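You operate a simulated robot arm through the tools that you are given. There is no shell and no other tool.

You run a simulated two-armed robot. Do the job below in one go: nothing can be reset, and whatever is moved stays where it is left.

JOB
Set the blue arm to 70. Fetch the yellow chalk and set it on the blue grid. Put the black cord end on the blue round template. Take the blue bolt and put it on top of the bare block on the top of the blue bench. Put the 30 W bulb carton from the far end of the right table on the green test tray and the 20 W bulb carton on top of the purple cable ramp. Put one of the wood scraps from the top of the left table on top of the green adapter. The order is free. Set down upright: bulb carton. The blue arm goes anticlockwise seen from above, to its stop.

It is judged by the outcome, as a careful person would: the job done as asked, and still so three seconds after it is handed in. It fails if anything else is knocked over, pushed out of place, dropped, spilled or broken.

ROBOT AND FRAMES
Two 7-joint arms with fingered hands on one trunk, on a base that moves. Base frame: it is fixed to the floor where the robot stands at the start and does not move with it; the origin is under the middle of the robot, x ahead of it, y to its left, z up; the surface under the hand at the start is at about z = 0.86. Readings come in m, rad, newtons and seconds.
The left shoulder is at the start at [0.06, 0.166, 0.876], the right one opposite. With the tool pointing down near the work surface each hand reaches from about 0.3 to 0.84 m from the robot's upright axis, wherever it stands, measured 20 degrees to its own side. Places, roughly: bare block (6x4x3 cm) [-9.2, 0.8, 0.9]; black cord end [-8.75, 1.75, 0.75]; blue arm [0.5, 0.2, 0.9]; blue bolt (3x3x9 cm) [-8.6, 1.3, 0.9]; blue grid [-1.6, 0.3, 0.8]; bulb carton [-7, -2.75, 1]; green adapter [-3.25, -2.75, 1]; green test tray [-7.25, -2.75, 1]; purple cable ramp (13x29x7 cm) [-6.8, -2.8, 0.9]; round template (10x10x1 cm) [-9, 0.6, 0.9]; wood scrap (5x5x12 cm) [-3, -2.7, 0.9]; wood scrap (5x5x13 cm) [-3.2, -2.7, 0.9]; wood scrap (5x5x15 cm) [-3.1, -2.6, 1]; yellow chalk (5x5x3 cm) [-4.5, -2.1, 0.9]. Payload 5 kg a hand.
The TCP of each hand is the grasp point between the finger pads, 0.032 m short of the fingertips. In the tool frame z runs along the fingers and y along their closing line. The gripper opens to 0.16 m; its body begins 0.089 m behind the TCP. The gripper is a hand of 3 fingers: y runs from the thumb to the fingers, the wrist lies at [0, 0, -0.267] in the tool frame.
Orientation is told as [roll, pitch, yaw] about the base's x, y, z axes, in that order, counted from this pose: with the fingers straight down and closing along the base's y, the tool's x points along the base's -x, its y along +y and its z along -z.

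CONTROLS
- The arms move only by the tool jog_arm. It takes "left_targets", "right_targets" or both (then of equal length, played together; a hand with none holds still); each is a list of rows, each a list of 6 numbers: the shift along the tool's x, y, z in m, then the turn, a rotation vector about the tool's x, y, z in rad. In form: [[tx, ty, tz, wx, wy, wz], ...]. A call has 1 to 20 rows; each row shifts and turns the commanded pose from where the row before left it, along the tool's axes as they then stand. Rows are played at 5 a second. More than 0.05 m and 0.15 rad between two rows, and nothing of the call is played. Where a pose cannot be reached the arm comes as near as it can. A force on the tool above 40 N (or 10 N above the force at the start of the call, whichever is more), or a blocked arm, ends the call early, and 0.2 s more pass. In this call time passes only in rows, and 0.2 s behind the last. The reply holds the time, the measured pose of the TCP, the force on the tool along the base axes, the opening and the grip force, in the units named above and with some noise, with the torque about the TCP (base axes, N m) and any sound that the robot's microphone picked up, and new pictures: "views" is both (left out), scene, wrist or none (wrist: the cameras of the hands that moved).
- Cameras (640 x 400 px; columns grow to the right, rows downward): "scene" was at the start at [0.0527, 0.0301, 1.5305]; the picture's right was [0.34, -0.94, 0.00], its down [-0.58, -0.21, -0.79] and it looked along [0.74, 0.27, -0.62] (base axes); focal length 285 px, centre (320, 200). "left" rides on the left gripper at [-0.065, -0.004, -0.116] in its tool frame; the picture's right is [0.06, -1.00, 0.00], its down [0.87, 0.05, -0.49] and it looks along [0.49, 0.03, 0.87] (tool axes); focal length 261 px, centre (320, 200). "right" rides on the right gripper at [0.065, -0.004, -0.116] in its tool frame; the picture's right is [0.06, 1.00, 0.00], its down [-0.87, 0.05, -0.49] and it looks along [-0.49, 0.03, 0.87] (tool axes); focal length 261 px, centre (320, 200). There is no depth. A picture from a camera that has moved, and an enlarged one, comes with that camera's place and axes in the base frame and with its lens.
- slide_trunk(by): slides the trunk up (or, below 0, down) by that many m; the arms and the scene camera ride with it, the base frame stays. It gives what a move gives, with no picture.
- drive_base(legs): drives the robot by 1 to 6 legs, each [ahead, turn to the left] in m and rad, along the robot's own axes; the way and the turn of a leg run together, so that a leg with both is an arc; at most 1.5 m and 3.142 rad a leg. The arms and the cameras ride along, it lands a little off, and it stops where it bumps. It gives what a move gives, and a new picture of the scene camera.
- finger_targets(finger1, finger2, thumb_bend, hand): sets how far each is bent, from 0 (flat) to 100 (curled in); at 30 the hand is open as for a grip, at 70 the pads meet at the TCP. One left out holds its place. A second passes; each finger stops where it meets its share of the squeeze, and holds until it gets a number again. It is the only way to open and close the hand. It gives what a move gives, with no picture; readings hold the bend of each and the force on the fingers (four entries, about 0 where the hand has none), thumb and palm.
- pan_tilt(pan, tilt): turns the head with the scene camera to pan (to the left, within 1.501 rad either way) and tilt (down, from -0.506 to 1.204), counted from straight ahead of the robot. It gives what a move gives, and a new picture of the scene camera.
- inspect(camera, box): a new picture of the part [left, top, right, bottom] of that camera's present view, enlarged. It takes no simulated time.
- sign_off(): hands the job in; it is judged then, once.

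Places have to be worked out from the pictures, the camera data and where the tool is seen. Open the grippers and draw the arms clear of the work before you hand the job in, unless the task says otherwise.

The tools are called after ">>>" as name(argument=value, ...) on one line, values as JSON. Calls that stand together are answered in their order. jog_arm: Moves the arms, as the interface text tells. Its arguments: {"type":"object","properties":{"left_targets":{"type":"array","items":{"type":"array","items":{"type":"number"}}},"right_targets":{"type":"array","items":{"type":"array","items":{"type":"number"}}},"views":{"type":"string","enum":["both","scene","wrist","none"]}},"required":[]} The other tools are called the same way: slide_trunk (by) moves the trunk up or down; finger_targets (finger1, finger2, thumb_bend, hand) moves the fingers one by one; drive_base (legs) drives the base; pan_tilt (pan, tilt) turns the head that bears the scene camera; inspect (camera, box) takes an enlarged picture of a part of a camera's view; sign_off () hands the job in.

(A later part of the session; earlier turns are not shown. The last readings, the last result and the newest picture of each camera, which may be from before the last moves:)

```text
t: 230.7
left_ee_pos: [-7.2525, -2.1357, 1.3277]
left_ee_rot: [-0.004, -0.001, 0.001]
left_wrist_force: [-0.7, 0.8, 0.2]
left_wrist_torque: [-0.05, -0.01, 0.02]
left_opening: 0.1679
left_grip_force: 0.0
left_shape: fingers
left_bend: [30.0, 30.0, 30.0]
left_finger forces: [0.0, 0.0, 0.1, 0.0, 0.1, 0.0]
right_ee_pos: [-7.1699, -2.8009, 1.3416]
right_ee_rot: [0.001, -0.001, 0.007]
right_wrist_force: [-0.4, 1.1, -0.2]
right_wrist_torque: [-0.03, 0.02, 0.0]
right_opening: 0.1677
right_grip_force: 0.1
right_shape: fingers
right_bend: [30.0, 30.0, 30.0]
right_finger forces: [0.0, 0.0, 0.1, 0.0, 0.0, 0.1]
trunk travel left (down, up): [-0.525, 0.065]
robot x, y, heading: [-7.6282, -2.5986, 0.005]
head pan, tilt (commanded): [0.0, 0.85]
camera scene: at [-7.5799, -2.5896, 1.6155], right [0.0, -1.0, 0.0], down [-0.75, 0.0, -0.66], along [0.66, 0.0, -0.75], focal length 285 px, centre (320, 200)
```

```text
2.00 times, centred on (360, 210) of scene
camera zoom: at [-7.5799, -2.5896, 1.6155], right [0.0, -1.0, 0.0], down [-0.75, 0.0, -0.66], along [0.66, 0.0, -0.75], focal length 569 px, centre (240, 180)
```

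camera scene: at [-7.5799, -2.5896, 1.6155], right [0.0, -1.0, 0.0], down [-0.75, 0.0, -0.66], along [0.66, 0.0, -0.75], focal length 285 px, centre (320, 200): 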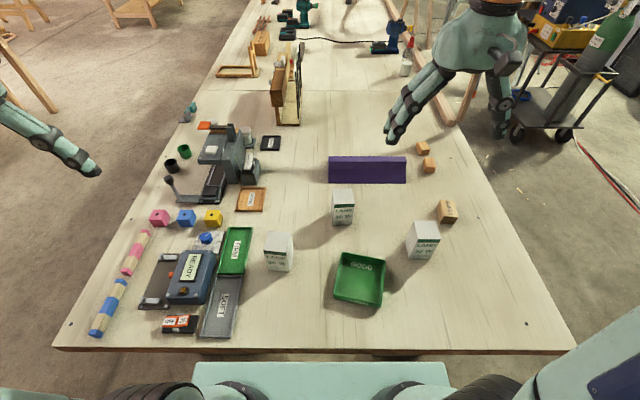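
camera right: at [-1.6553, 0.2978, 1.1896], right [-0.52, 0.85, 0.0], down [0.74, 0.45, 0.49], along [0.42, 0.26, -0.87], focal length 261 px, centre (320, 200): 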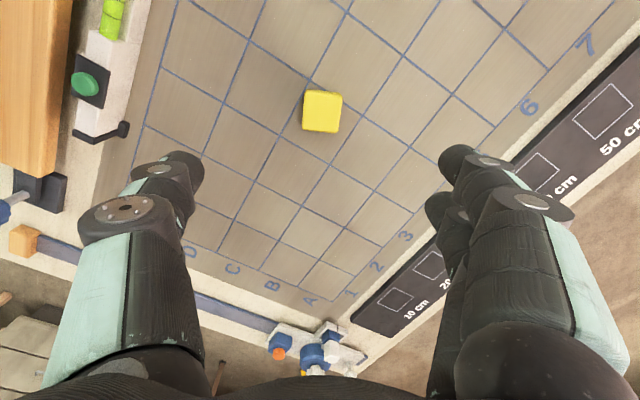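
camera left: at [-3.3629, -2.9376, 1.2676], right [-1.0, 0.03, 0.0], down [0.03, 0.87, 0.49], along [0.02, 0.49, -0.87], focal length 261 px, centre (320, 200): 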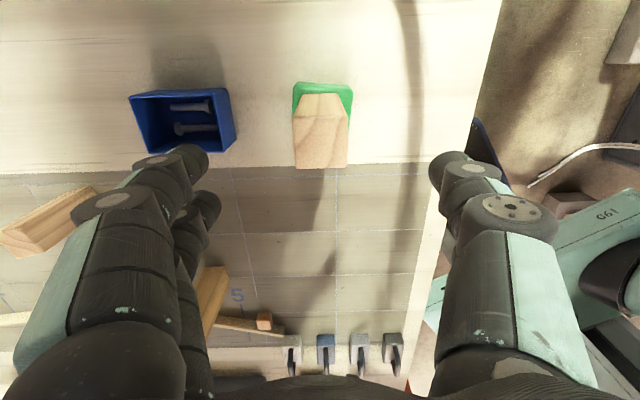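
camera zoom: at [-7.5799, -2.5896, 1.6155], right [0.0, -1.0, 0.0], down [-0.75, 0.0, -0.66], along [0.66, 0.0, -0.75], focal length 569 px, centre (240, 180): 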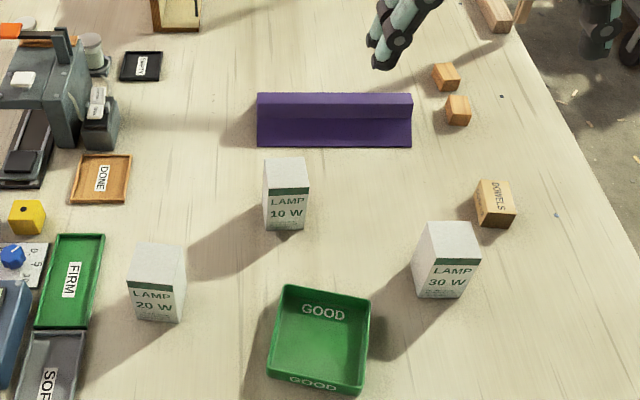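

Now I move the right hand over the 30 W carton and check with the wrist camera.

>>> jog_arm(right_targets=[[-0.01, -0.02, 0.04, 0, 0, 0], [-0.01, -0.02, 0.04, 0, 0, 0], [-0.01, -0.02, 0.04, 0, 0, 0], [-0.01, -0.019, 0.04, 0, 0, 0]], views="both")

```text
t: 231.7
left_ee_pos: [-7.2511, -2.138, 1.3275]
left_ee_rot: [0.0, 0.0, 0.001]
left_wrist_force: [0.6, 0.1, 0.5]
left_wrist_torque: [0.03, 0.03, -0.02]
left_opening: 0.1681
left_grip_force: 0.0
left_shape: fingers
left_bend: [30.0, 30.0, 30.0]
left_finger forces: [0.1, 0.0, 0.0, 0.0, 0.0, 0.0]
right_ee_pos: [-7.1296, -2.8816, 1.1806]
right_ee_rot: [0.002, -0.003, 0.004]
right_wrist_force: [1.1, -1.0, -0.4]
right_wrist_torque: [0.01, 0.02, 0.0]
right_opening: 0.1675
right_grip_force: 0.1
right_shape: fingers
right_bend: [30.0, 30.0, 30.0]
right_finger forces: [0.1, 0.1, 0.0, 0.1, 0.1, 0.0]
trunk travel left (down, up): [-0.525, 0.065]
robot x, y, heading: [-7.63, -2.59, 0.006]
head pan, tilt (commanded): [0.0, 0.85]
camera scene: at [-7.5789, -2.5914, 1.6155], right [0.0, -1.0, 0.0], down [-0.75, 0.0, -0.66], along [0.66, 0.0, -0.75], focal length 285 px, centre (320, 200)
camera right: at [-7.1949, -2.8858, 1.2966], right [-0.07, 1.0, 0.0], down [0.87, 0.06, 0.49], along [0.49, 0.04, -0.87], focal length 261 px, centre (320, 200)
```

scene: 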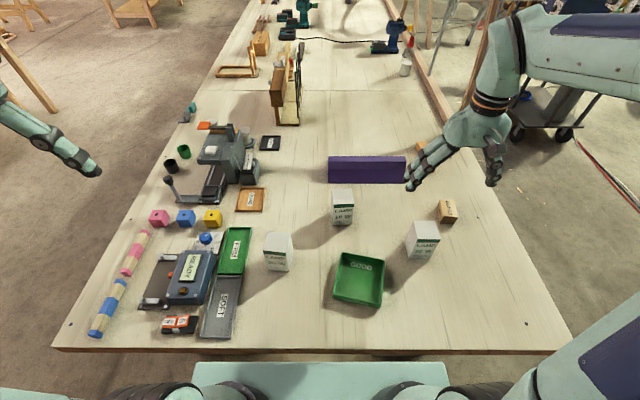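
right: 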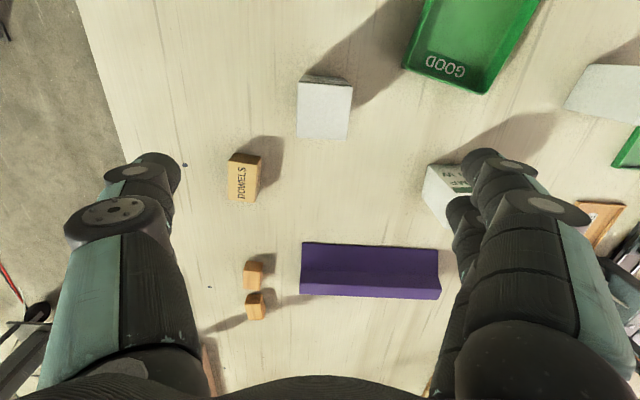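

The 30 W carton's top centre is at about [−7.136, −2.875], square to the axes, 6 × 6 cm. I centre the hand and descend around it.

>>> jog_arm(right_targets=[[0.0064, 0.0066, 0.04, 0, 0, 0], [0, 0, 0.045, 0, 0, 0], [0, 0, 0.045, 0, 0, 0], [0, 0, 0.045, 0, 0, 0], [0, 0, 0.045, 0, 0, 0]], views="both")

>>> inspect(camera="scene", box=[380, 180, 480, 270])

```text
t: 232.8
left_ee_pos: [-7.2503, -2.1366, 1.3277]
left_ee_rot: [-0.001, 0.0, 0.004]
left_wrist_force: [0.8, -1.0, 0.1]
left_wrist_torque: [0.02, 0.02, 0.02]
left_opening: 0.1679
left_grip_force: 0.1
left_shape: fingers
left_bend: [30.0, 30.0, 30.0]
left_finger forces: [0.0, 0.0, 0.0, 0.1, 0.0, 0.1]
right_ee_pos: [-7.1345, -2.8752, 0.958]
right_ee_rot: [0.001, -0.002, 0.007]
right_wrist_force: [-0.1, 0.4, -0.8]
right_wrist_torque: [0.0, 0.02, 0.01]
right_opening: 0.1677
right_grip_force: 0.1
right_shape: fingers
right_bend: [30.0, 30.0, 30.0]
right_finger forces: [0.0, 0.1, 0.1, 0.1, 0.0, 0.0]
trunk travel left (down, up): [-0.525, 0.065]
robot x, y, heading: [-7.6313, -2.5938, 0.004]
head pan, tilt (commanded): [0.0, 0.85]
camera scene: at [-7.5787, -2.5912, 1.6155], right [0.0, -1.0, 0.0], down [-0.75, 0.0, -0.66], along [0.66, 0.0, -0.75], focal length 285 px, centre (320, 200)
camera right: at [-7.2001, -2.8789, 1.0739], right [-0.07, 1.0, 0.0], down [0.87, 0.06, 0.49], along [0.49, 0.03, -0.87], focal length 261 px, centre (320, 200)
```

scene: 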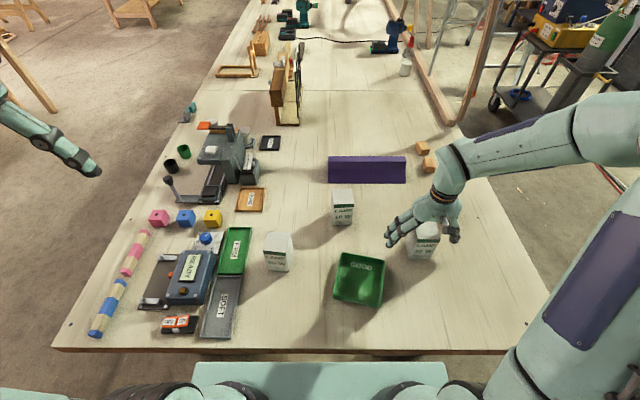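
right: 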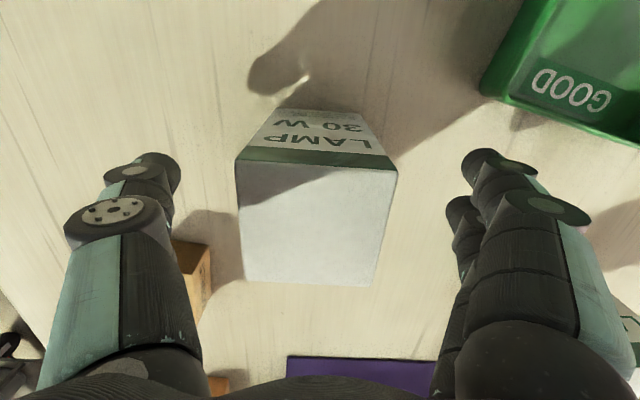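

```text
4.44 times, centred on (430, 225) of scene
camera zoom: at [-7.5787, -2.5912, 1.6155], right [0.0, -1.0, 0.0], down [-0.75, 0.0, -0.66], along [0.66, 0.0, -0.75], focal length 1265 px, centre (-169, 89)
```

zoom: 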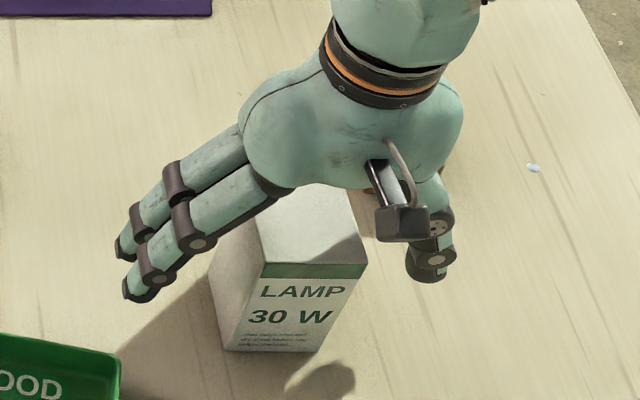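

The carton is well centred between the fingers (top ≈ 0.98). I go 8 mm lower and close.

>>> jog_arm(right_targets=[[0.001, -0.002, 0.008, 0, 0, 0]], views="none")

>>> finger_targets(hand="right", finger1=70, finger2=70, thumb_bend=70)

```text
t: 233.2
left_ee_pos: [-7.2519, -2.1362, 1.328]
left_ee_rot: [-0.002, 0.0, 0.004]
left_wrist_force: [-0.1, 0.5, 0.2]
left_wrist_torque: [0.0, 0.0, 0.03]
left_opening: 0.1677
left_grip_force: 0.0
left_shape: fingers
left_bend: [30.0, 30.0, 30.0]
left_finger forces: [0.1, 0.0, 0.1, 0.0, 0.1, 0.0]
right_ee_pos: [-7.1357, -2.8773, 0.9505]
right_ee_rot: [0.001, -0.003, 0.005]
right_wrist_force: [-0.2, 0.4, 0.6]
right_wrist_torque: [0.03, -0.01, 0.0]
right_opening: 0.1676
right_grip_force: 0.0
right_shape: fingers
right_bend: [30.0, 30.0, 30.0]
right_finger forces: [0.0, 0.1, 0.0, 0.1, 0.0, 0.0]
trunk travel left (down, up): [-0.525, 0.065]
robot x, y, heading: [-7.632, -2.5928, 0.001]
head pan, tilt (commanded): [0.0, 0.85]
```

```text
t: 234.2
left_ee_pos: [-7.2519, -2.1378, 1.3274]
left_ee_rot: [-0.004, -0.001, 0.004]
left_wrist_force: [0.5, 0.2, -0.1]
left_wrist_torque: [0.0, -0.01, -0.02]
left_opening: 0.168
left_grip_force: 0.1
left_shape: fingers
left_bend: [30.0, 30.0, 30.0]
left_finger forces: [0.1, 0.0, 0.0, 0.0, 0.1, 0.0]
right_ee_pos: [-7.1357, -2.8764, 0.9513]
right_ee_rot: [0.001, -0.001, 0.006]
right_wrist_force: [0.9, 0.7, 0.2]
right_wrist_torque: [0.01, -0.01, -0.02]
right_opening: 0.065
right_grip_force: 26.1
right_shape: fingers
right_bend: [57.0, 57.0, 61.0]
right_finger forces: [13.1, 13.1, 0.1, 0.1, 26.2, 0.0]
trunk travel left (down, up): [-0.525, 0.065]
robot x, y, heading: [-7.6304, -2.5974, 0.008]
head pan, tilt (commanded): [0.0, 0.85]
```

Held with 26 N. I lift it 11 cm, carry it over the GOOD tray and turn it to match the tray's slight angle.

>>> jog_arm(right_targets=[[0, 0, -0.03, 0, 0, 0], [0, 0, -0.04, 0, 0, 0], [0, 0, -0.04, 0, 0, 0], [0.0184, 0.0356, 0, 0, 0, 0], [0.0184, 0.0356, 0, 0, 0, 0], [0.0184, 0.0356, 0, 0, 0, 0], [0.0184, 0.0356, 0, 0, 0, 0], [0.0184, 0.0356, 0, 0, 0, 0], [0, 0, 0, 0, 0, 0.085], [0, 0, 0, 0, 0, 0.085]], views="both")

>>> inspect(camera="scene", box=[300, 200, 440, 320])

```text
t: 236.4
left_ee_pos: [-7.2521, -2.1362, 1.3284]
left_ee_rot: [-0.004, -0.002, 0.004]
left_wrist_force: [0.0, -0.2, 0.3]
left_wrist_torque: [-0.01, 0.01, -0.01]
left_opening: 0.1678
left_grip_force: 0.0
left_shape: fingers
left_bend: [30.0, 30.0, 30.0]
left_finger forces: [0.0, 0.0, 0.0, 0.1, 0.0, 0.0]
right_ee_pos: [-7.2302, -2.6989, 1.0623]
right_ee_rot: [0.001, -0.002, -0.166]
right_wrist_force: [-0.6, -0.5, -1.3]
right_wrist_torque: [0.01, -0.01, 0.03]
right_opening: 0.0647
right_grip_force: 25.9
right_shape: fingers
right_bend: [57.0, 57.0, 61.0]
right_finger forces: [13.0, 13.1, 0.0, 0.0, 26.1, 0.1]
trunk travel left (down, up): [-0.525, 0.065]
robot x, y, heading: [-7.6301, -2.5915, 0.003]
head pan, tilt (commanded): [0.0, 0.85]
camera scene: at [-7.5796, -2.5903, 1.6155], right [0.0, -1.0, 0.0], down [-0.75, 0.0, -0.66], along [0.66, 0.0, -0.75], focal length 285 px, centre (320, 200)
camera right: at [-7.2962, -2.6912, 1.1776], right [0.1, 0.99, 0.0], down [0.87, -0.09, 0.49], along [0.49, -0.05, -0.87], focal length 261 px, centre (320, 200)
```

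scene: 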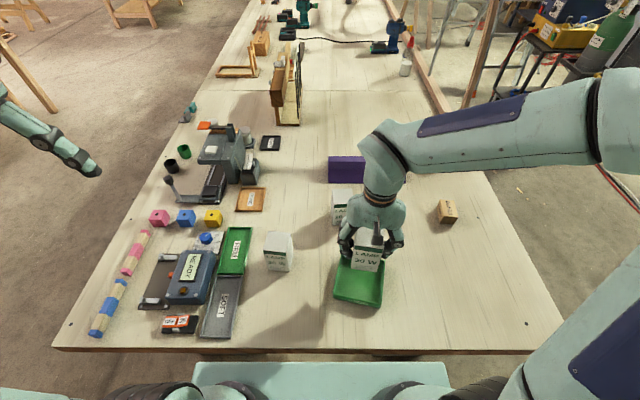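
right: 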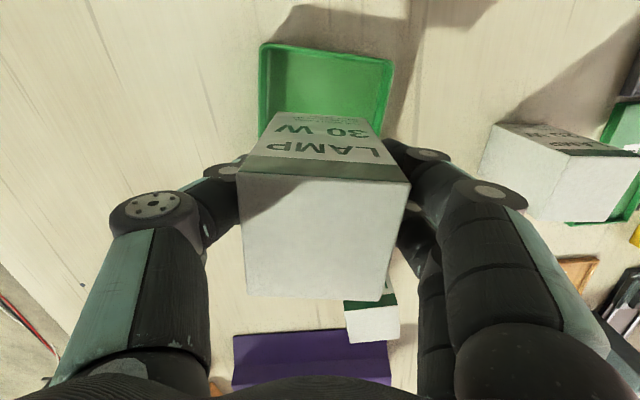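

```text
3.33 times, centred on (370, 260) of scene
camera zoom: at [-7.5796, -2.5903, 1.6155], right [0.0, -1.0, 0.0], down [-0.75, 0.0, -0.66], along [0.66, 0.0, -0.75], focal length 949 px, centre (153, 0)
```

zoom: 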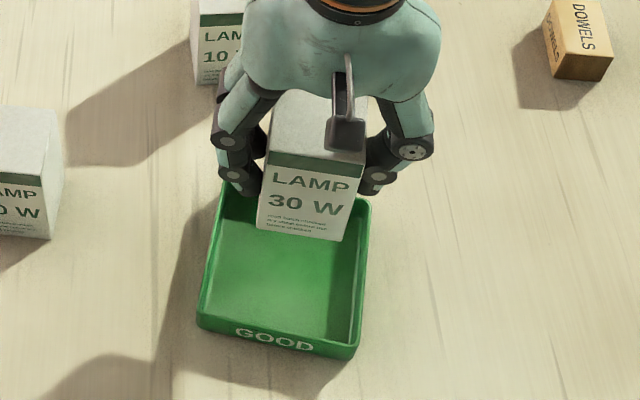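

The carton hangs over the middle of the tray (tray centre ≈ [−7.233, −2.696]). I lower it down to near the tray floor.

>>> jog_arm(right_targets=[[0.002, 0.002, 0.04, 0, 0, 0], [0, 0, 0.035, 0, 0, 0], [0, 0, 0.012, 0, 0, 0]], views="both")

>>> inspect(camera="scene", box=[300, 200, 440, 320])

```text
t: 237.2
left_ee_pos: [-7.2521, -2.1369, 1.3282]
left_ee_rot: [-0.003, -0.001, 0.003]
left_wrist_force: [-0.4, -0.9, 0.5]
left_wrist_torque: [0.0, -0.03, 0.0]
left_opening: 0.1679
left_grip_force: 0.0
left_shape: fingers
left_bend: [30.0, 30.0, 30.0]
left_finger forces: [0.0, 0.1, 0.1, 0.0, 0.0, 0.0]
right_ee_pos: [-7.2289, -2.696, 0.9755]
right_ee_rot: [0.003, -0.001, -0.163]
right_wrist_force: [0.4, 0.8, -0.8]
right_wrist_torque: [0.01, 0.03, 0.06]
right_opening: 0.0644
right_grip_force: 26.2
right_shape: fingers
right_bend: [57.0, 57.0, 61.0]
right_finger forces: [13.1, 13.0, 0.1, 0.0, 26.1, 0.1]
trunk travel left (down, up): [-0.525, 0.065]
robot x, y, heading: [-7.6318, -2.591, 0.005]
head pan, tilt (commanded): [0.0, 0.85]
camera scene: at [-7.5794, -2.5905, 1.6155], right [0.0, -1.0, 0.0], down [-0.75, 0.0, -0.66], along [0.66, 0.0, -0.75], focal length 285 px, centre (320, 200)
camera right: at [-7.2946, -2.6897, 1.091], right [0.1, 0.99, 0.0], down [0.87, -0.09, 0.49], along [0.49, -0.05, -0.87], focal length 261 px, centre (320, 200)
```

scene: 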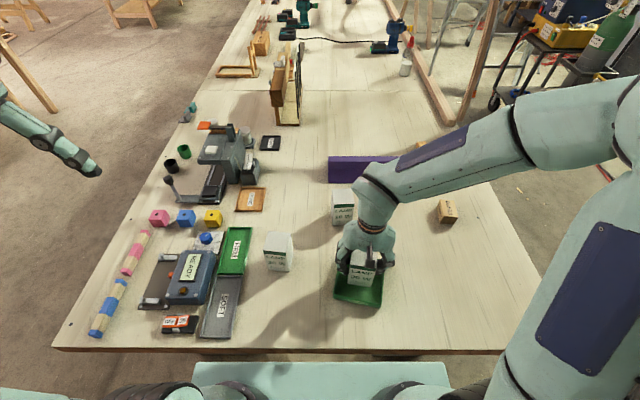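
right: 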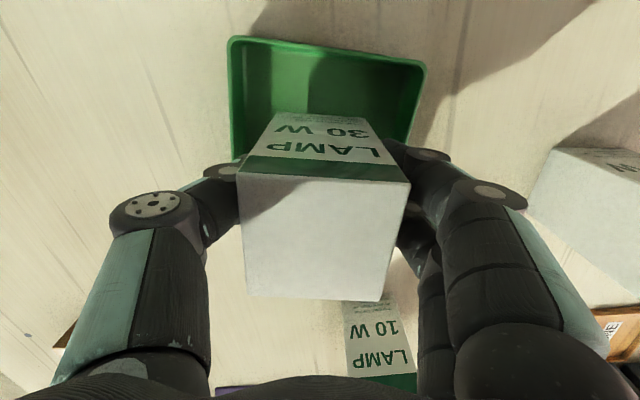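

```text
3.33 times, centred on (370, 260) of scene
camera zoom: at [-7.5794, -2.5905, 1.6155], right [0.0, -1.0, 0.0], down [-0.75, 0.0, -0.66], along [0.66, 0.0, -0.75], focal length 949 px, centre (153, 0)
```

zoom: 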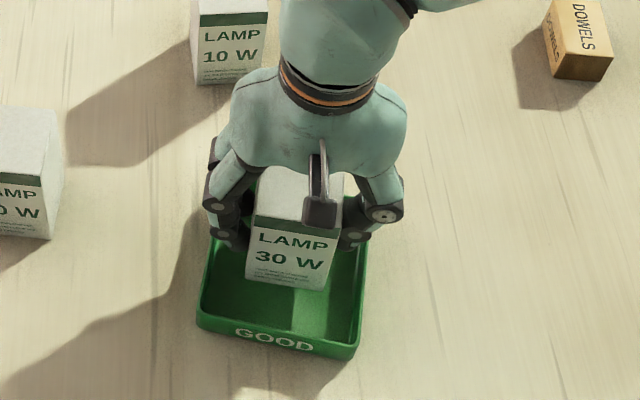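

Inside the tray with even gaps. I lower in small steps to contact.

>>> jog_arm(right_targets=[[0, 0, 0.005, 0, 0, 0], [0, 0, 0.004, 0, 0, 0], [0, 0, 0.003, 0, 0, 0]], views="none")

```text
t: 238.1
left_ee_pos: [-7.2515, -2.1376, 1.3281]
left_ee_rot: [-0.003, 0.0, 0.002]
left_wrist_force: [-0.4, 0.6, -0.1]
left_wrist_torque: [0.02, 0.01, 0.01]
left_opening: 0.168
left_grip_force: 0.0
left_shape: fingers
left_bend: [30.0, 30.0, 30.0]
left_finger forces: [0.0, 0.0, 0.1, 0.0, 0.0, 0.0]
right_ee_pos: [-7.2309, -2.6967, 0.9628]
right_ee_rot: [0.001, -0.002, -0.163]
right_wrist_force: [-1.0, -0.9, -0.6]
right_wrist_torque: [0.03, 0.0, 0.04]
right_opening: 0.0644
right_grip_force: 26.2
right_shape: fingers
right_bend: [57.0, 57.0, 61.0]
right_finger forces: [12.9, 13.0, 0.1, 0.0, 26.0, 0.0]
trunk travel left (down, up): [-0.525, 0.065]
robot x, y, heading: [-7.6287, -2.5943, 0.004]
head pan, tilt (commanded): [0.0, 0.85]
```

No contact yet; I continue in 2–3 mm steps.

>>> jog_arm(right_targets=[[0, 0, 0.002, 0, 0, 0], [0, 0, 0.002, 0, 0, 0], [0, 0, 0.002, 0, 0, 0]], views="none")

```text
t: 238.8
left_ee_pos: [-7.2528, -2.1368, 1.328]
left_ee_rot: [-0.003, 0.001, 0.003]
left_wrist_force: [0.6, -0.7, 0.0]
left_wrist_torque: [-0.01, 0.0, 0.01]
left_opening: 0.168
left_grip_force: 0.0
left_shape: fingers
left_bend: [30.0, 30.0, 30.0]
left_finger forces: [0.0, 0.0, 0.0, 0.0, 0.0, 0.0]
right_ee_pos: [-7.2313, -2.6951, 0.9576]
right_ee_rot: [0.001, -0.003, -0.165]
right_wrist_force: [-0.5, 0.5, -0.7]
right_wrist_torque: [0.01, 0.0, -0.03]
right_opening: 0.0649
right_grip_force: 26.7
right_shape: fingers
right_bend: [57.0, 57.0, 61.0]
right_finger forces: [13.0, 13.0, 0.0, 0.0, 26.1, 0.0]
trunk travel left (down, up): [-0.525, 0.065]
robot x, y, heading: [-7.6336, -2.5899, 0.004]
head pan, tilt (commanded): [0.0, 0.85]
```

>>> jog_arm(right_targets=[[0, 0, 0.002, 0, 0, 0], [0, 0, 0.0015, 0, 0, 0]], views="scene")

```text
t: 239.4
left_ee_pos: [-7.252, -2.1364, 1.328]
left_ee_rot: [-0.003, -0.001, 0.003]
left_wrist_force: [-0.9, -0.7, -0.7]
left_wrist_torque: [-0.02, -0.01, -0.01]
left_opening: 0.1679
left_grip_force: 0.0
left_shape: fingers
left_bend: [30.0, 30.0, 30.0]
left_finger forces: [0.0, 0.1, 0.1, 0.0, 0.1, 0.0]
right_ee_pos: [-7.2302, -2.6972, 0.9545]
right_ee_rot: [0.004, -0.003, -0.164]
right_wrist_force: [-0.4, -0.1, 7.9]
right_wrist_torque: [0.1, -0.03, 0.02]
right_opening: 0.0647
right_grip_force: 26.9
right_shape: fingers
right_bend: [57.0, 57.0, 61.0]
right_finger forces: [13.0, 12.9, 0.0, 0.0, 26.7, 0.0]
trunk travel left (down, up): [-0.525, 0.065]
robot x, y, heading: [-7.629, -2.591, 0.004]
head pan, tilt (commanded): [0.0, 0.85]
camera scene: at [-7.58, -2.5908, 1.6157], right [0.0, -1.0, 0.0], down [-0.75, 0.0, -0.66], along [0.66, 0.0, -0.75], focal length 285 px, centre (320, 200)
```

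scene: 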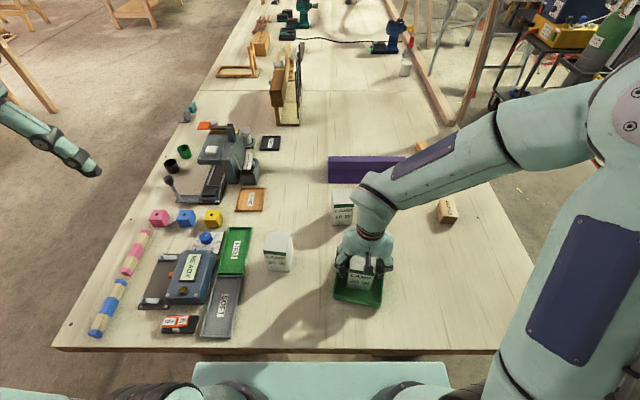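

Contact at 8 N: the carton stands on the tray. I open partly (clear of the tray rim) and rise straight up.

>>> finger_targets(hand="right", finger1=49, finger2=49, thumb_bend=49)

>>> jog_arm(right_targets=[[0, 0, -0.02, 0, 0, 0], [0, 0, -0.03, 0, 0, 0], [0, 0, -0.04, 0, 0, 0], [0, 0, -0.045, 0, 0, 0], [0, 0, -0.045, 0, 0, 0]], views="both")

>>> inspect(camera="scene", box=[300, 200, 440, 320])

```text
t: 240.4
left_ee_pos: [-7.2527, -2.1372, 1.3269]
left_ee_rot: [-0.004, -0.002, 0.005]
left_wrist_force: [-0.2, -0.1, -1.3]
left_wrist_torque: [0.04, 0.03, 0.02]
left_opening: 0.1679
left_grip_force: 0.0
left_shape: fingers
left_bend: [30.0, 30.0, 30.0]
left_finger forces: [0.1, 0.1, 0.1, 0.0, 0.0, 0.1]
right_ee_pos: [-7.2307, -2.6967, 0.9538]
right_ee_rot: [0.001, -0.002, -0.163]
right_wrist_force: [-0.4, 0.1, 0.2]
right_wrist_torque: [0.01, -0.05, -0.03]
right_opening: 0.0904
right_grip_force: 0.0
right_shape: fingers
right_bend: [49.0, 49.0, 49.0]
right_finger forces: [0.0, 0.0, 0.0, 0.0, 0.0, 0.0]
trunk travel left (down, up): [-0.525, 0.065]
robot x, y, heading: [-7.6267, -2.593, 0.004]
head pan, tilt (commanded): [0.0, 0.85]
```

```text
t: 241.7
left_ee_pos: [-7.2535, -2.1375, 1.3275]
left_ee_rot: [-0.005, -0.002, 0.002]
left_wrist_force: [0.0, 0.0, -0.1]
left_wrist_torque: [0.0, 0.01, -0.03]
left_opening: 0.1679
left_grip_force: 0.1
left_shape: fingers
left_bend: [30.0, 30.0, 30.0]
left_finger forces: [0.1, 0.0, 0.0, 0.0, 0.0, 0.0]
right_ee_pos: [-7.2339, -2.6974, 1.1322]
right_ee_rot: [0.001, -0.003, -0.162]
right_wrist_force: [-0.8, 0.5, 0.7]
right_wrist_torque: [-0.01, 0.01, 0.02]
right_opening: 0.091
right_grip_force: 0.0
right_shape: fingers
right_bend: [49.0, 49.0, 49.0]
right_finger forces: [0.1, 0.1, 0.1, 0.1, 0.0, 0.1]
trunk travel left (down, up): [-0.525, 0.065]
robot x, y, heading: [-7.6314, -2.5939, 0.004]
head pan, tilt (commanded): [0.0, 0.85]
camera scene: at [-7.5801, -2.5908, 1.6154], right [0.0, -1.0, 0.0], down [-0.75, 0.0, -0.66], along [0.66, 0.0, -0.75], focal length 285 px, centre (320, 200)
camera right: at [-7.2985, -2.6906, 1.2487], right [0.1, 0.99, 0.0], down [0.87, -0.09, 0.49], along [0.49, -0.05, -0.87], focal length 261 px, centre (320, 200)
```

scene: 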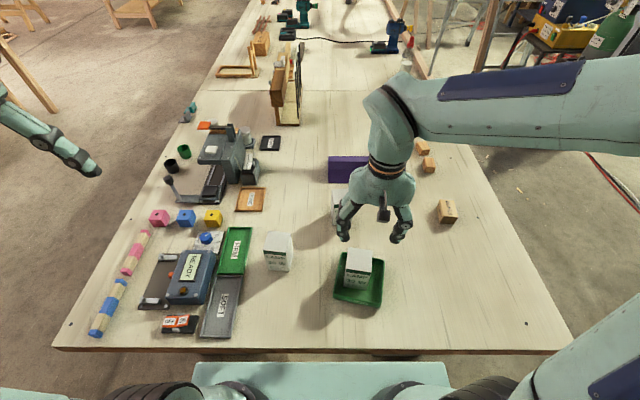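
right: 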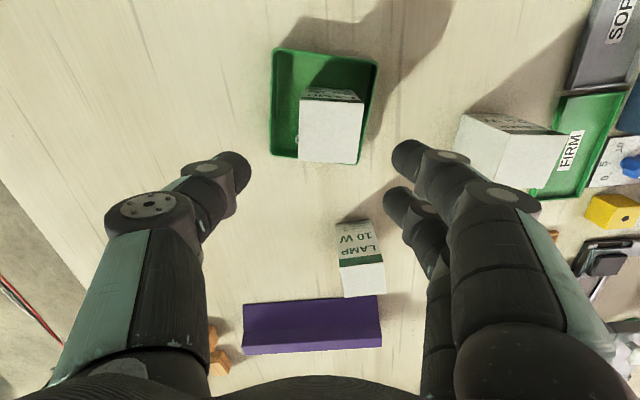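

```text
3.33 times, centred on (370, 260) of scene
camera zoom: at [-7.5801, -2.5908, 1.6154], right [0.0, -1.0, 0.0], down [-0.75, 0.0, -0.66], along [0.66, 0.0, -0.75], focal length 949 px, centre (153, 0)
```

zoom: 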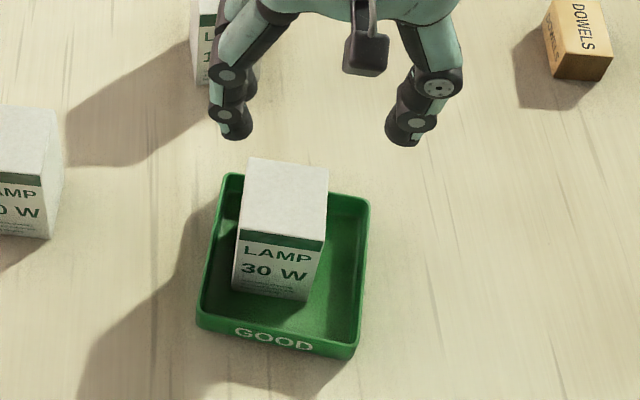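

The 30 W carton stands upright in the tray. Next I move over the 20 W carton, tilt the hand ~22° forward about its closing axis (needed for reach to the ramp) and check.

>>> finger_targets(hand="right", finger1=41, finger2=41, thumb_bend=41)

>>> jog_arm(right_targets=[[-0.0071, 0.0399, -0.005, 0, 0, 0], [-0.0071, 0.0399, -0.005, 0, 0, 0], [-0.0071, 0.0399, 0, 0, 0, 0], [-0.0071, 0.0399, 0, 0, 0, 0], [-0.0071, 0.0399, 0, 0, 0, 0], [-0.0071, 0.0399, 0, 0, 0, 0], [0, 0, 0, 0, 0, -0.063], [0, 0, 0, 0, -0.128, 0], [0, 0, 0, 0, -0.128, 0], [0, 0, 0, 0, -0.128, 0]], views="both")

```text
t: 242.7
left_ee_pos: [-7.2517, -2.1368, 1.3281]
left_ee_rot: [-0.004, -0.003, 0.003]
left_wrist_force: [-0.2, 0.2, -0.5]
left_wrist_torque: [0.01, 0.03, -0.01]
left_opening: 0.168
left_grip_force: 0.1
left_shape: fingers
left_bend: [30.0, 30.0, 30.0]
left_finger forces: [0.0, 0.1, 0.0, 0.1, 0.0, 0.1]
right_ee_pos: [-7.2336, -2.6971, 1.1329]
right_ee_rot: [0.002, -0.002, -0.162]
right_wrist_force: [0.7, -0.2, -0.4]
right_wrist_torque: [0.04, -0.01, 0.01]
right_opening: 0.1234
right_grip_force: 0.0
right_shape: fingers
right_bend: [41.0, 41.0, 41.0]
right_finger forces: [0.1, 0.0, 0.0, 0.0, 0.0, 0.0]
trunk travel left (down, up): [-0.525, 0.065]
robot x, y, heading: [-7.6257, -2.5923, 0.003]
head pan, tilt (commanded): [0.0, 0.85]
```

```text
t: 244.8
left_ee_pos: [-7.2522, -2.137, 1.328]
left_ee_rot: [-0.004, -0.001, 0.004]
left_wrist_force: [-1.1, -0.4, -0.2]
left_wrist_torque: [0.0, -0.03, -0.02]
left_opening: 0.1677
left_grip_force: 0.1
left_shape: fingers
left_bend: [30.0, 30.0, 30.0]
left_finger forces: [0.1, 0.0, 0.0, 0.0, 0.1, 0.0]
right_ee_pos: [-7.1498, -2.4686, 1.1458]
right_ee_rot: [0.002, -0.391, -0.102]
right_wrist_force: [0.4, 0.3, 0.5]
right_wrist_torque: [-0.04, -0.02, 0.01]
right_opening: 0.1241
right_grip_force: 0.1
right_shape: fingers
right_bend: [41.0, 41.0, 41.0]
right_finger forces: [0.1, 0.1, 0.0, 0.1, 0.0, 0.0]
trunk travel left (down, up): [-0.525, 0.065]
robot x, y, heading: [-7.6244, -2.5903, 0.004]
head pan, tilt (commanded): [0.0, 0.85]
camera scene: at [-7.5805, -2.5902, 1.6155], right [0.0, -1.0, 0.0], down [-0.75, 0.0, -0.66], along [0.66, 0.0, -0.75], focal length 285 px, centre (320, 200)
camera right: at [-7.2545, -2.4614, 1.2277], right [0.04, 1.0, -0.02], down [0.62, -0.01, 0.78], along [0.78, -0.05, -0.62], focal length 261 px, centre (320, 200)
```

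scene: 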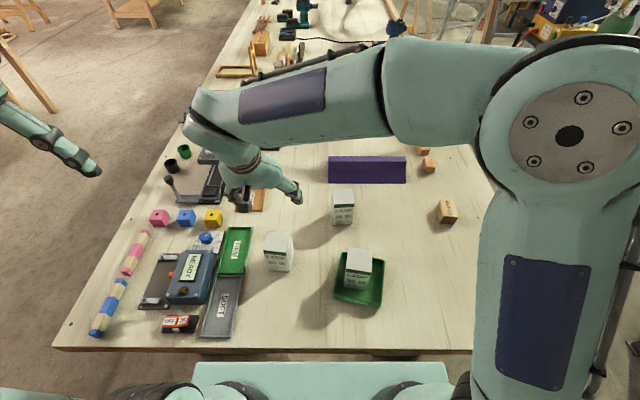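
right: 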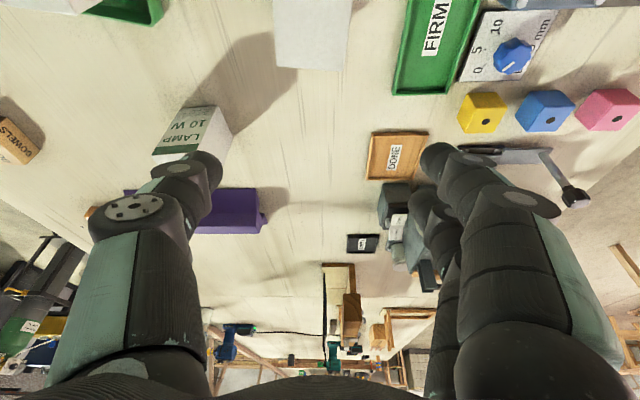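

The 20 W carton's top centre is at about [−7.172, −2.480]. I shift onto it and descend vertically with the tilted hand.

>>> jog_arm(right_targets=[[0.0192, -0.0132, -0.0079, 0, 0, 0], [0.01715, 0, 0.0416, 0, 0, 0], [0.01715, 0, 0.0416, 0, 0, 0]], views="both")

>>> inspect(camera="scene", box=[200, 160, 340, 290])

```text
t: 245.7
left_ee_pos: [-7.2526, -2.1371, 1.3276]
left_ee_rot: [-0.003, 0.0, 0.003]
left_wrist_force: [0.1, 0.4, -0.7]
left_wrist_torque: [-0.01, 0.0, 0.01]
left_opening: 0.168
left_grip_force: 0.0
left_shape: fingers
left_bend: [30.0, 30.0, 30.0]
left_finger forces: [0.1, 0.0, 0.1, 0.0, 0.0, 0.0]
right_ee_pos: [-7.174, -2.4787, 1.0547]
right_ee_rot: [0.002, -0.386, -0.103]
right_wrist_force: [0.0, 0.0, 0.4]
right_wrist_torque: [0.0, -0.01, -0.01]
right_opening: 0.1235
right_grip_force: 0.0
right_shape: fingers
right_bend: [41.0, 41.0, 41.0]
right_finger forces: [0.0, 0.0, 0.1, 0.0, 0.0, 0.0]
trunk travel left (down, up): [-0.525, 0.065]
robot x, y, heading: [-7.6302, -2.5943, 0.007]
head pan, tilt (commanded): [0.0, 0.85]
camera scene: at [-7.58, -2.5905, 1.6156], right [0.0, -1.0, 0.0], down [-0.75, 0.0, -0.66], along [0.66, 0.0, -0.75], focal length 285 px, centre (320, 200)
camera right: at [-7.2779, -2.4719, 1.1379], right [0.04, 1.0, -0.02], down [0.62, -0.01, 0.78], along [0.78, -0.05, -0.62], focal length 261 px, centre (320, 200)
```

scene: 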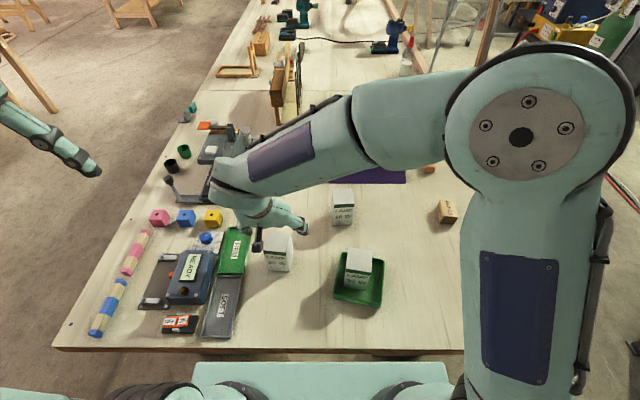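
right: 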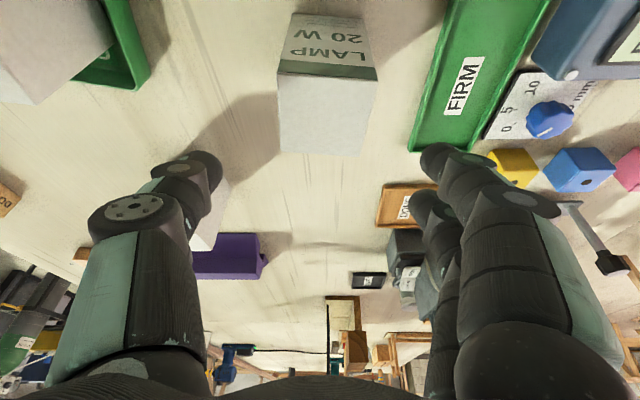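

```text
3.08 times, centred on (270, 225) of scene
camera zoom: at [-7.58, -2.5905, 1.6156], right [0.0, -1.0, 0.0], down [-0.75, 0.0, -0.66], along [0.66, 0.0, -0.75], focal length 876 px, centre (474, 123)
```

zoom: 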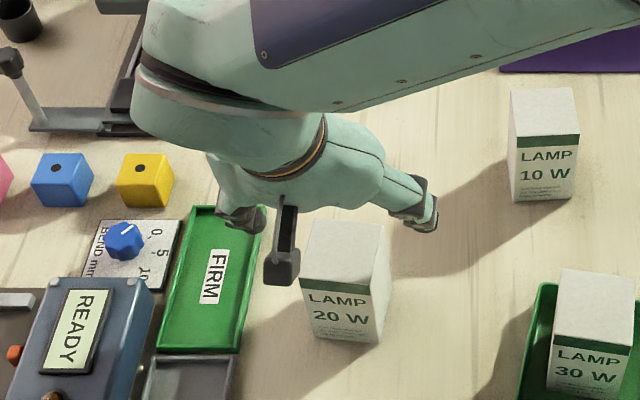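

The hand is well aligned with the 20 W carton (centre ≈ [−7.171, −2.478]). I descend the rest of the way.

>>> jog_arm(right_targets=[[0.0124, 0.001, 0.0381, 0, 0, 0.02], [0.01334, 0, 0.03236, 0, 0, 0], [0.01018, 0, 0.02468, 0, 0, 0]], views="both")

>>> inspect(camera="scene", box=[200, 160, 340, 290])

```text
t: 246.4
left_ee_pos: [-7.2508, -2.136, 1.3281]
left_ee_rot: [-0.003, -0.002, 0.003]
left_wrist_force: [-0.5, 0.9, 0.4]
left_wrist_torque: [-0.01, 0.0, -0.03]
left_opening: 0.1681
left_grip_force: 0.1
left_shape: fingers
left_bend: [30.0, 30.0, 30.0]
left_finger forces: [0.1, 0.0, 0.0, 0.0, 0.0, 0.0]
right_ee_pos: [-7.1703, -2.4764, 0.9535]
right_ee_rot: [0.01, -0.386, -0.124]
right_wrist_force: [-0.3, -0.1, 0.1]
right_wrist_torque: [-0.04, 0.0, -0.02]
right_opening: 0.1237
right_grip_force: 0.1
right_shape: fingers
right_bend: [41.0, 41.0, 41.0]
right_finger forces: [0.1, 0.0, 0.0, 0.1, 0.1, 0.0]
trunk travel left (down, up): [-0.525, 0.065]
robot x, y, heading: [-7.6285, -2.595, 0.002]
head pan, tilt (commanded): [0.0, 0.85]
camera scene: at [-7.5793, -2.5901, 1.6155], right [0.0, -1.0, 0.0], down [-0.75, 0.0, -0.66], along [0.66, 0.0, -0.75], focal length 285 px, centre (320, 200)
camera right: at [-7.274, -2.4679, 1.0363], right [0.06, 1.0, -0.01], down [0.62, -0.03, 0.78], along [0.78, -0.06, -0.62], focal length 261 px, centre (320, 200)
```

scene: 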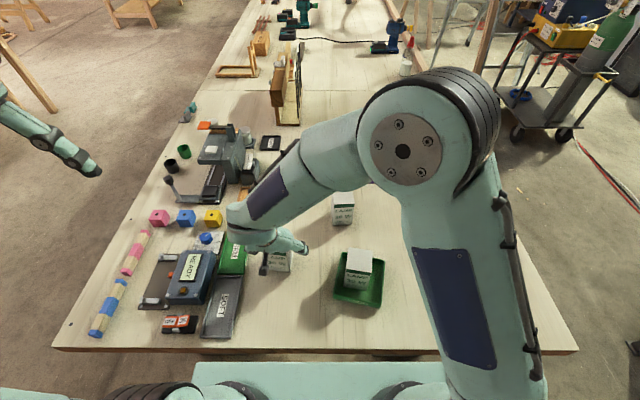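
right: 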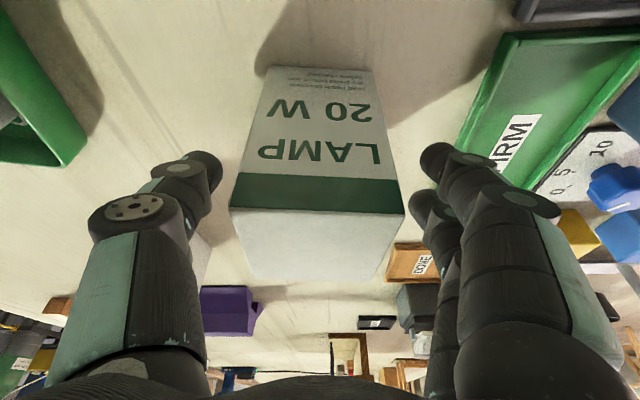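

```text
3.08 times, centred on (270, 225) of scene
camera zoom: at [-7.5793, -2.5901, 1.6155], right [0.0, -1.0, 0.0], down [-0.75, 0.0, -0.66], along [0.66, 0.0, -0.75], focal length 876 px, centre (474, 123)
```

zoom: 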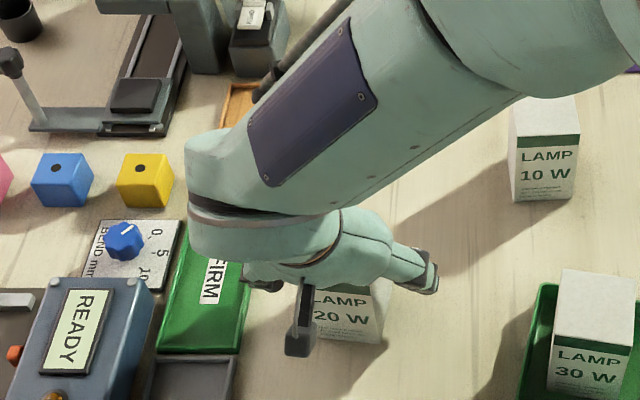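

The carton is centred in the grip line. I close the right hand on it.

>>> finger_targets(hand="right", finger1=70, finger2=70, thumb_bend=70)

```text
t: 247.4
left_ee_pos: [-7.2514, -2.1367, 1.3277]
left_ee_rot: [-0.003, -0.001, 0.004]
left_wrist_force: [-0.1, -0.1, -0.6]
left_wrist_torque: [0.0, -0.04, 0.01]
left_opening: 0.168
left_grip_force: 0.0
left_shape: fingers
left_bend: [30.0, 30.0, 30.0]
left_finger forces: [0.0, 0.0, 0.0, 0.0, 0.0, 0.0]
right_ee_pos: [-7.1704, -2.4778, 0.9535]
right_ee_rot: [0.01, -0.387, -0.125]
right_wrist_force: [-0.3, 1.0, -0.1]
right_wrist_torque: [-0.01, -0.01, 0.0]
right_opening: 0.0644
right_grip_force: 26.5
right_shape: fingers
right_bend: [57.0, 57.0, 61.0]
right_finger forces: [13.1, 13.2, 0.0, 0.1, 26.2, 0.1]
trunk travel left (down, up): [-0.525, 0.065]
robot x, y, heading: [-7.6314, -2.5916, 0.008]
head pan, tilt (commanded): [0.0, 0.85]
```

Gripped (26 N). I lift it 16 cm straight up, turn it square to the axes, and look at the ramp.

>>> jog_arm(right_targets=[[-0.0113, 0, -0.0278, 0, 0, 0], [-0.0151, 0, -0.037, 0, 0, 0], [-0.0151, 0, -0.037, 0, 0, 0], [-0.0189, 0, -0.0463, 0, 0, 0], [0, 0, 0, -0.0471, 0, -0.1158]], views="both")

>>> inspect(camera="scene", box=[300, 120, 440, 230])

```text
t: 248.7
left_ee_pos: [-7.2522, -2.137, 1.3275]
left_ee_rot: [-0.003, 0.0, 0.002]
left_wrist_force: [0.7, 0.0, 0.0]
left_wrist_torque: [0.02, -0.02, 0.02]
left_opening: 0.1677
left_grip_force: 0.0
left_shape: fingers
left_bend: [30.0, 30.0, 30.0]
left_finger forces: [0.1, 0.0, 0.0, 0.0, 0.1, 0.0]
right_ee_pos: [-7.1704, -2.4803, 1.1132]
right_ee_rot: [0.01, -0.385, 0.003]
right_wrist_force: [0.7, -0.3, -1.5]
right_wrist_torque: [0.01, 0.02, -0.02]
right_opening: 0.0644
right_grip_force: 26.5
right_shape: fingers
right_bend: [57.0, 57.0, 61.0]
right_finger forces: [13.1, 13.2, 0.1, 0.0, 26.2, 0.0]
trunk travel left (down, up): [-0.525, 0.065]
robot x, y, heading: [-7.6299, -2.5911, -0.002]
head pan, tilt (commanded): [0.0, 0.85]
camera scene: at [-7.579, -2.591, 1.6154], right [0.0, -1.0, 0.0], down [-0.75, 0.0, -0.66], along [0.66, 0.0, -0.75], focal length 285 px, centre (320, 200)
camera right: at [-7.2741, -2.4849, 1.1959], right [-0.06, 1.0, -0.01], down [0.62, 0.05, 0.78], along [0.78, 0.04, -0.62], focal length 261 px, centre (320, 200)
```

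scene: 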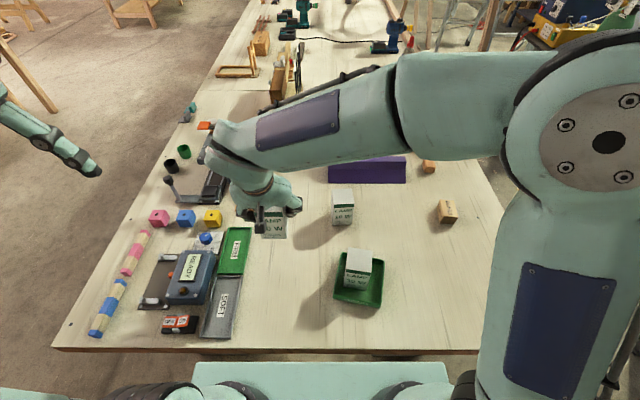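
right: 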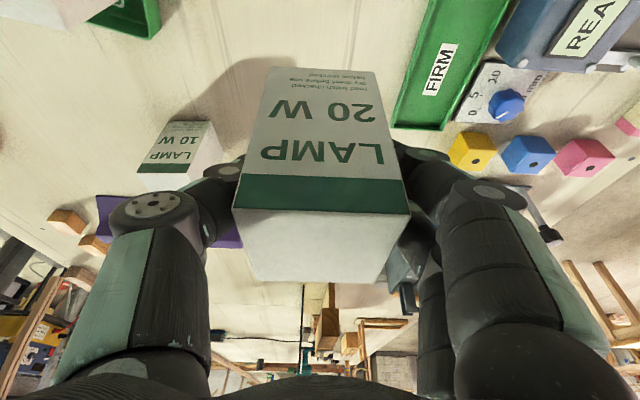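

```text
3.64 times, centred on (370, 175) of scene
camera zoom: at [-7.579, -2.591, 1.6154], right [0.0, -1.0, 0.0], down [-0.75, 0.0, -0.66], along [0.66, 0.0, -0.75], focal length 1035 px, centre (138, 291)
```

zoom: 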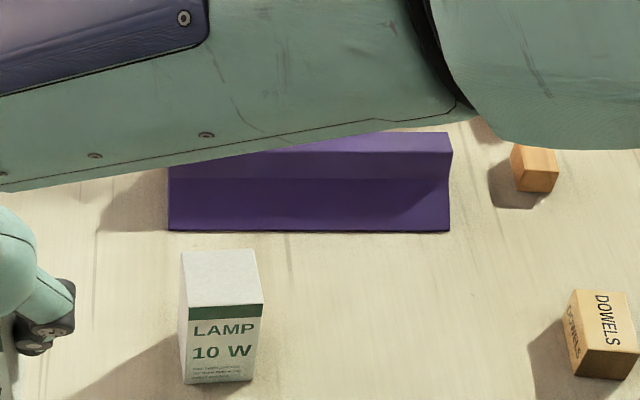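

From the picture I work out the ramp's profile: a low sloping base with a narrow raised ridge, top ≈ 3 cm wide at x ≈ −6.78, z ≈ 0.94, running y −2.62…−2.90. I carry the carton toward [−6.78, −2.77], high above the 10 W carton.

>>> jog_arm(right_targets=[[-0.03015, -0.02417, 0.01222, 0, 0, 0], [-0.03015, -0.02417, 0.01222, 0, 0, 0], [-0.03015, -0.02417, 0.01222, 0, 0, 0], [-0.03015, -0.02417, 0.01222, 0, 0, 0], [-0.03015, -0.02417, 0.01222, 0, 0, 0], [-0.03015, -0.02417, 0.01222, 0, 0, 0], [-0.03015, -0.02417, 0.01222, 0, 0, 0], [-0.03015, -0.02417, 0.01222, 0, 0, 0]], views="both")

>>> inspect(camera="scene", box=[300, 120, 440, 230])

>>> inspect(camera="right", box=[100, 50, 540, 350])

```text
t: 250.4
left_ee_pos: [-7.2523, -2.1372, 1.3266]
left_ee_rot: [0.0, 0.001, 0.0]
left_wrist_force: [0.8, -0.4, -0.3]
left_wrist_torque: [0.0, 0.06, 0.01]
left_opening: 0.1679
left_grip_force: 0.2
left_shape: fingers
left_bend: [30.0, 30.0, 30.0]
left_finger forces: [0.0, 0.0, 0.1, 0.0, 0.0, 0.0]
right_ee_pos: [-6.9066, -2.6742, 1.1122]
right_ee_rot: [0.012, -0.388, 0.002]
right_wrist_force: [0.2, -0.7, 0.0]
right_wrist_torque: [0.01, 0.01, 0.02]
right_opening: 0.0645
right_grip_force: 26.0
right_shape: fingers
right_bend: [57.0, 57.0, 61.0]
right_finger forces: [13.0, 13.1, 0.1, 0.1, 25.9, 0.1]
trunk travel left (down, up): [-0.525, 0.065]
robot x, y, heading: [-7.6299, -2.5918, 0.004]
head pan, tilt (commanded): [0.0, 0.85]
camera scene: at [-7.5786, -2.5913, 1.6154], right [0.0, -1.0, 0.0], down [-0.75, 0.0, -0.66], along [0.66, 0.0, -0.75], focal length 285 px, centre (320, 200)
camera right: at [-7.0104, -2.6788, 1.1944], right [-0.06, 1.0, -0.01], down [0.62, 0.05, 0.78], along [0.78, 0.04, -0.62], focal length 261 px, centre (320, 200)
```

scene: 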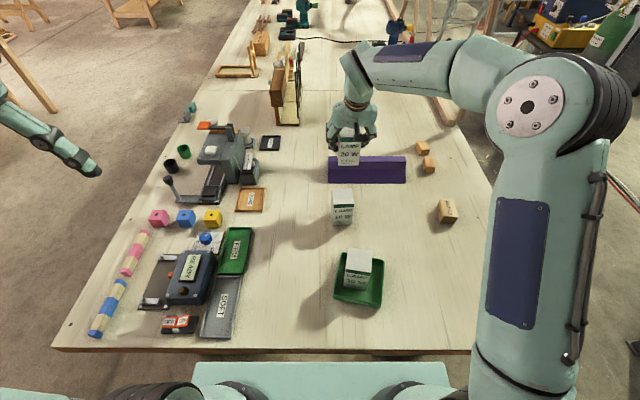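
right: 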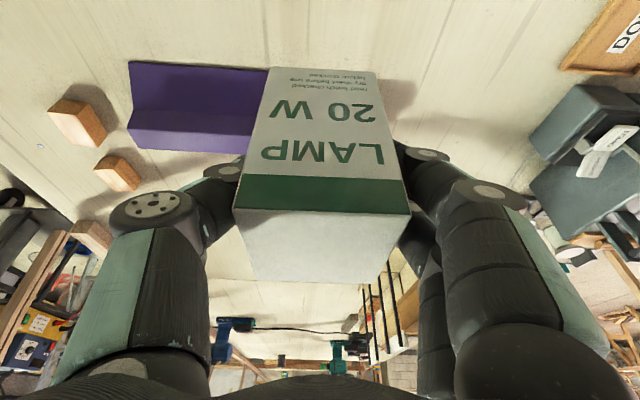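

```text
3.64 times, centred on (370, 175) of scene
camera zoom: at [-7.5786, -2.5913, 1.6154], right [0.0, -1.0, 0.0], down [-0.75, 0.0, -0.66], along [0.66, 0.0, -0.75], focal length 1035 px, centre (138, 291)
```

zoom: 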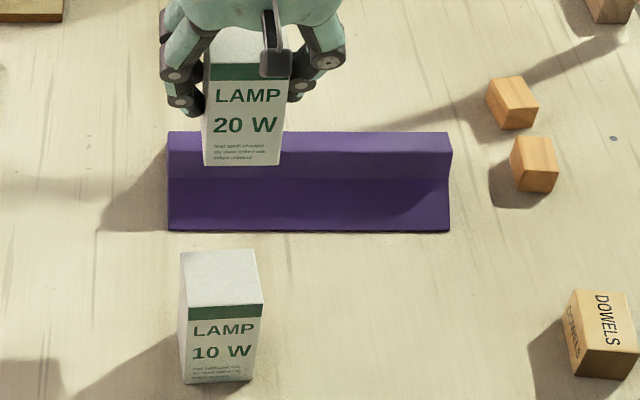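

```text
1.33 times, centred on (320, 200) of right
camera zoom: at [-7.0104, -2.6788, 1.1944], right [-0.06, 1.0, -0.01], down [0.62, 0.05, 0.78], along [0.78, 0.04, -0.62], focal length 348 px, centre (320, 200)
```

zoom: 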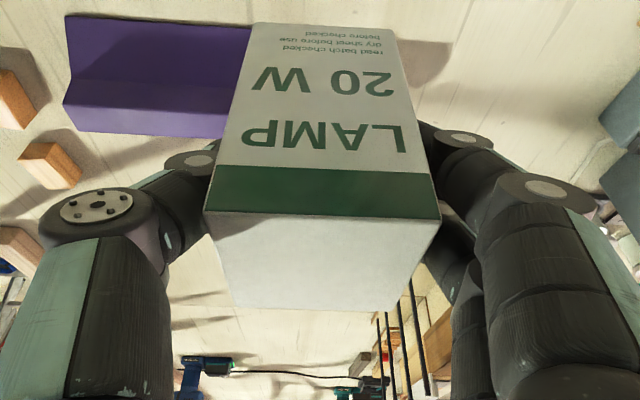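

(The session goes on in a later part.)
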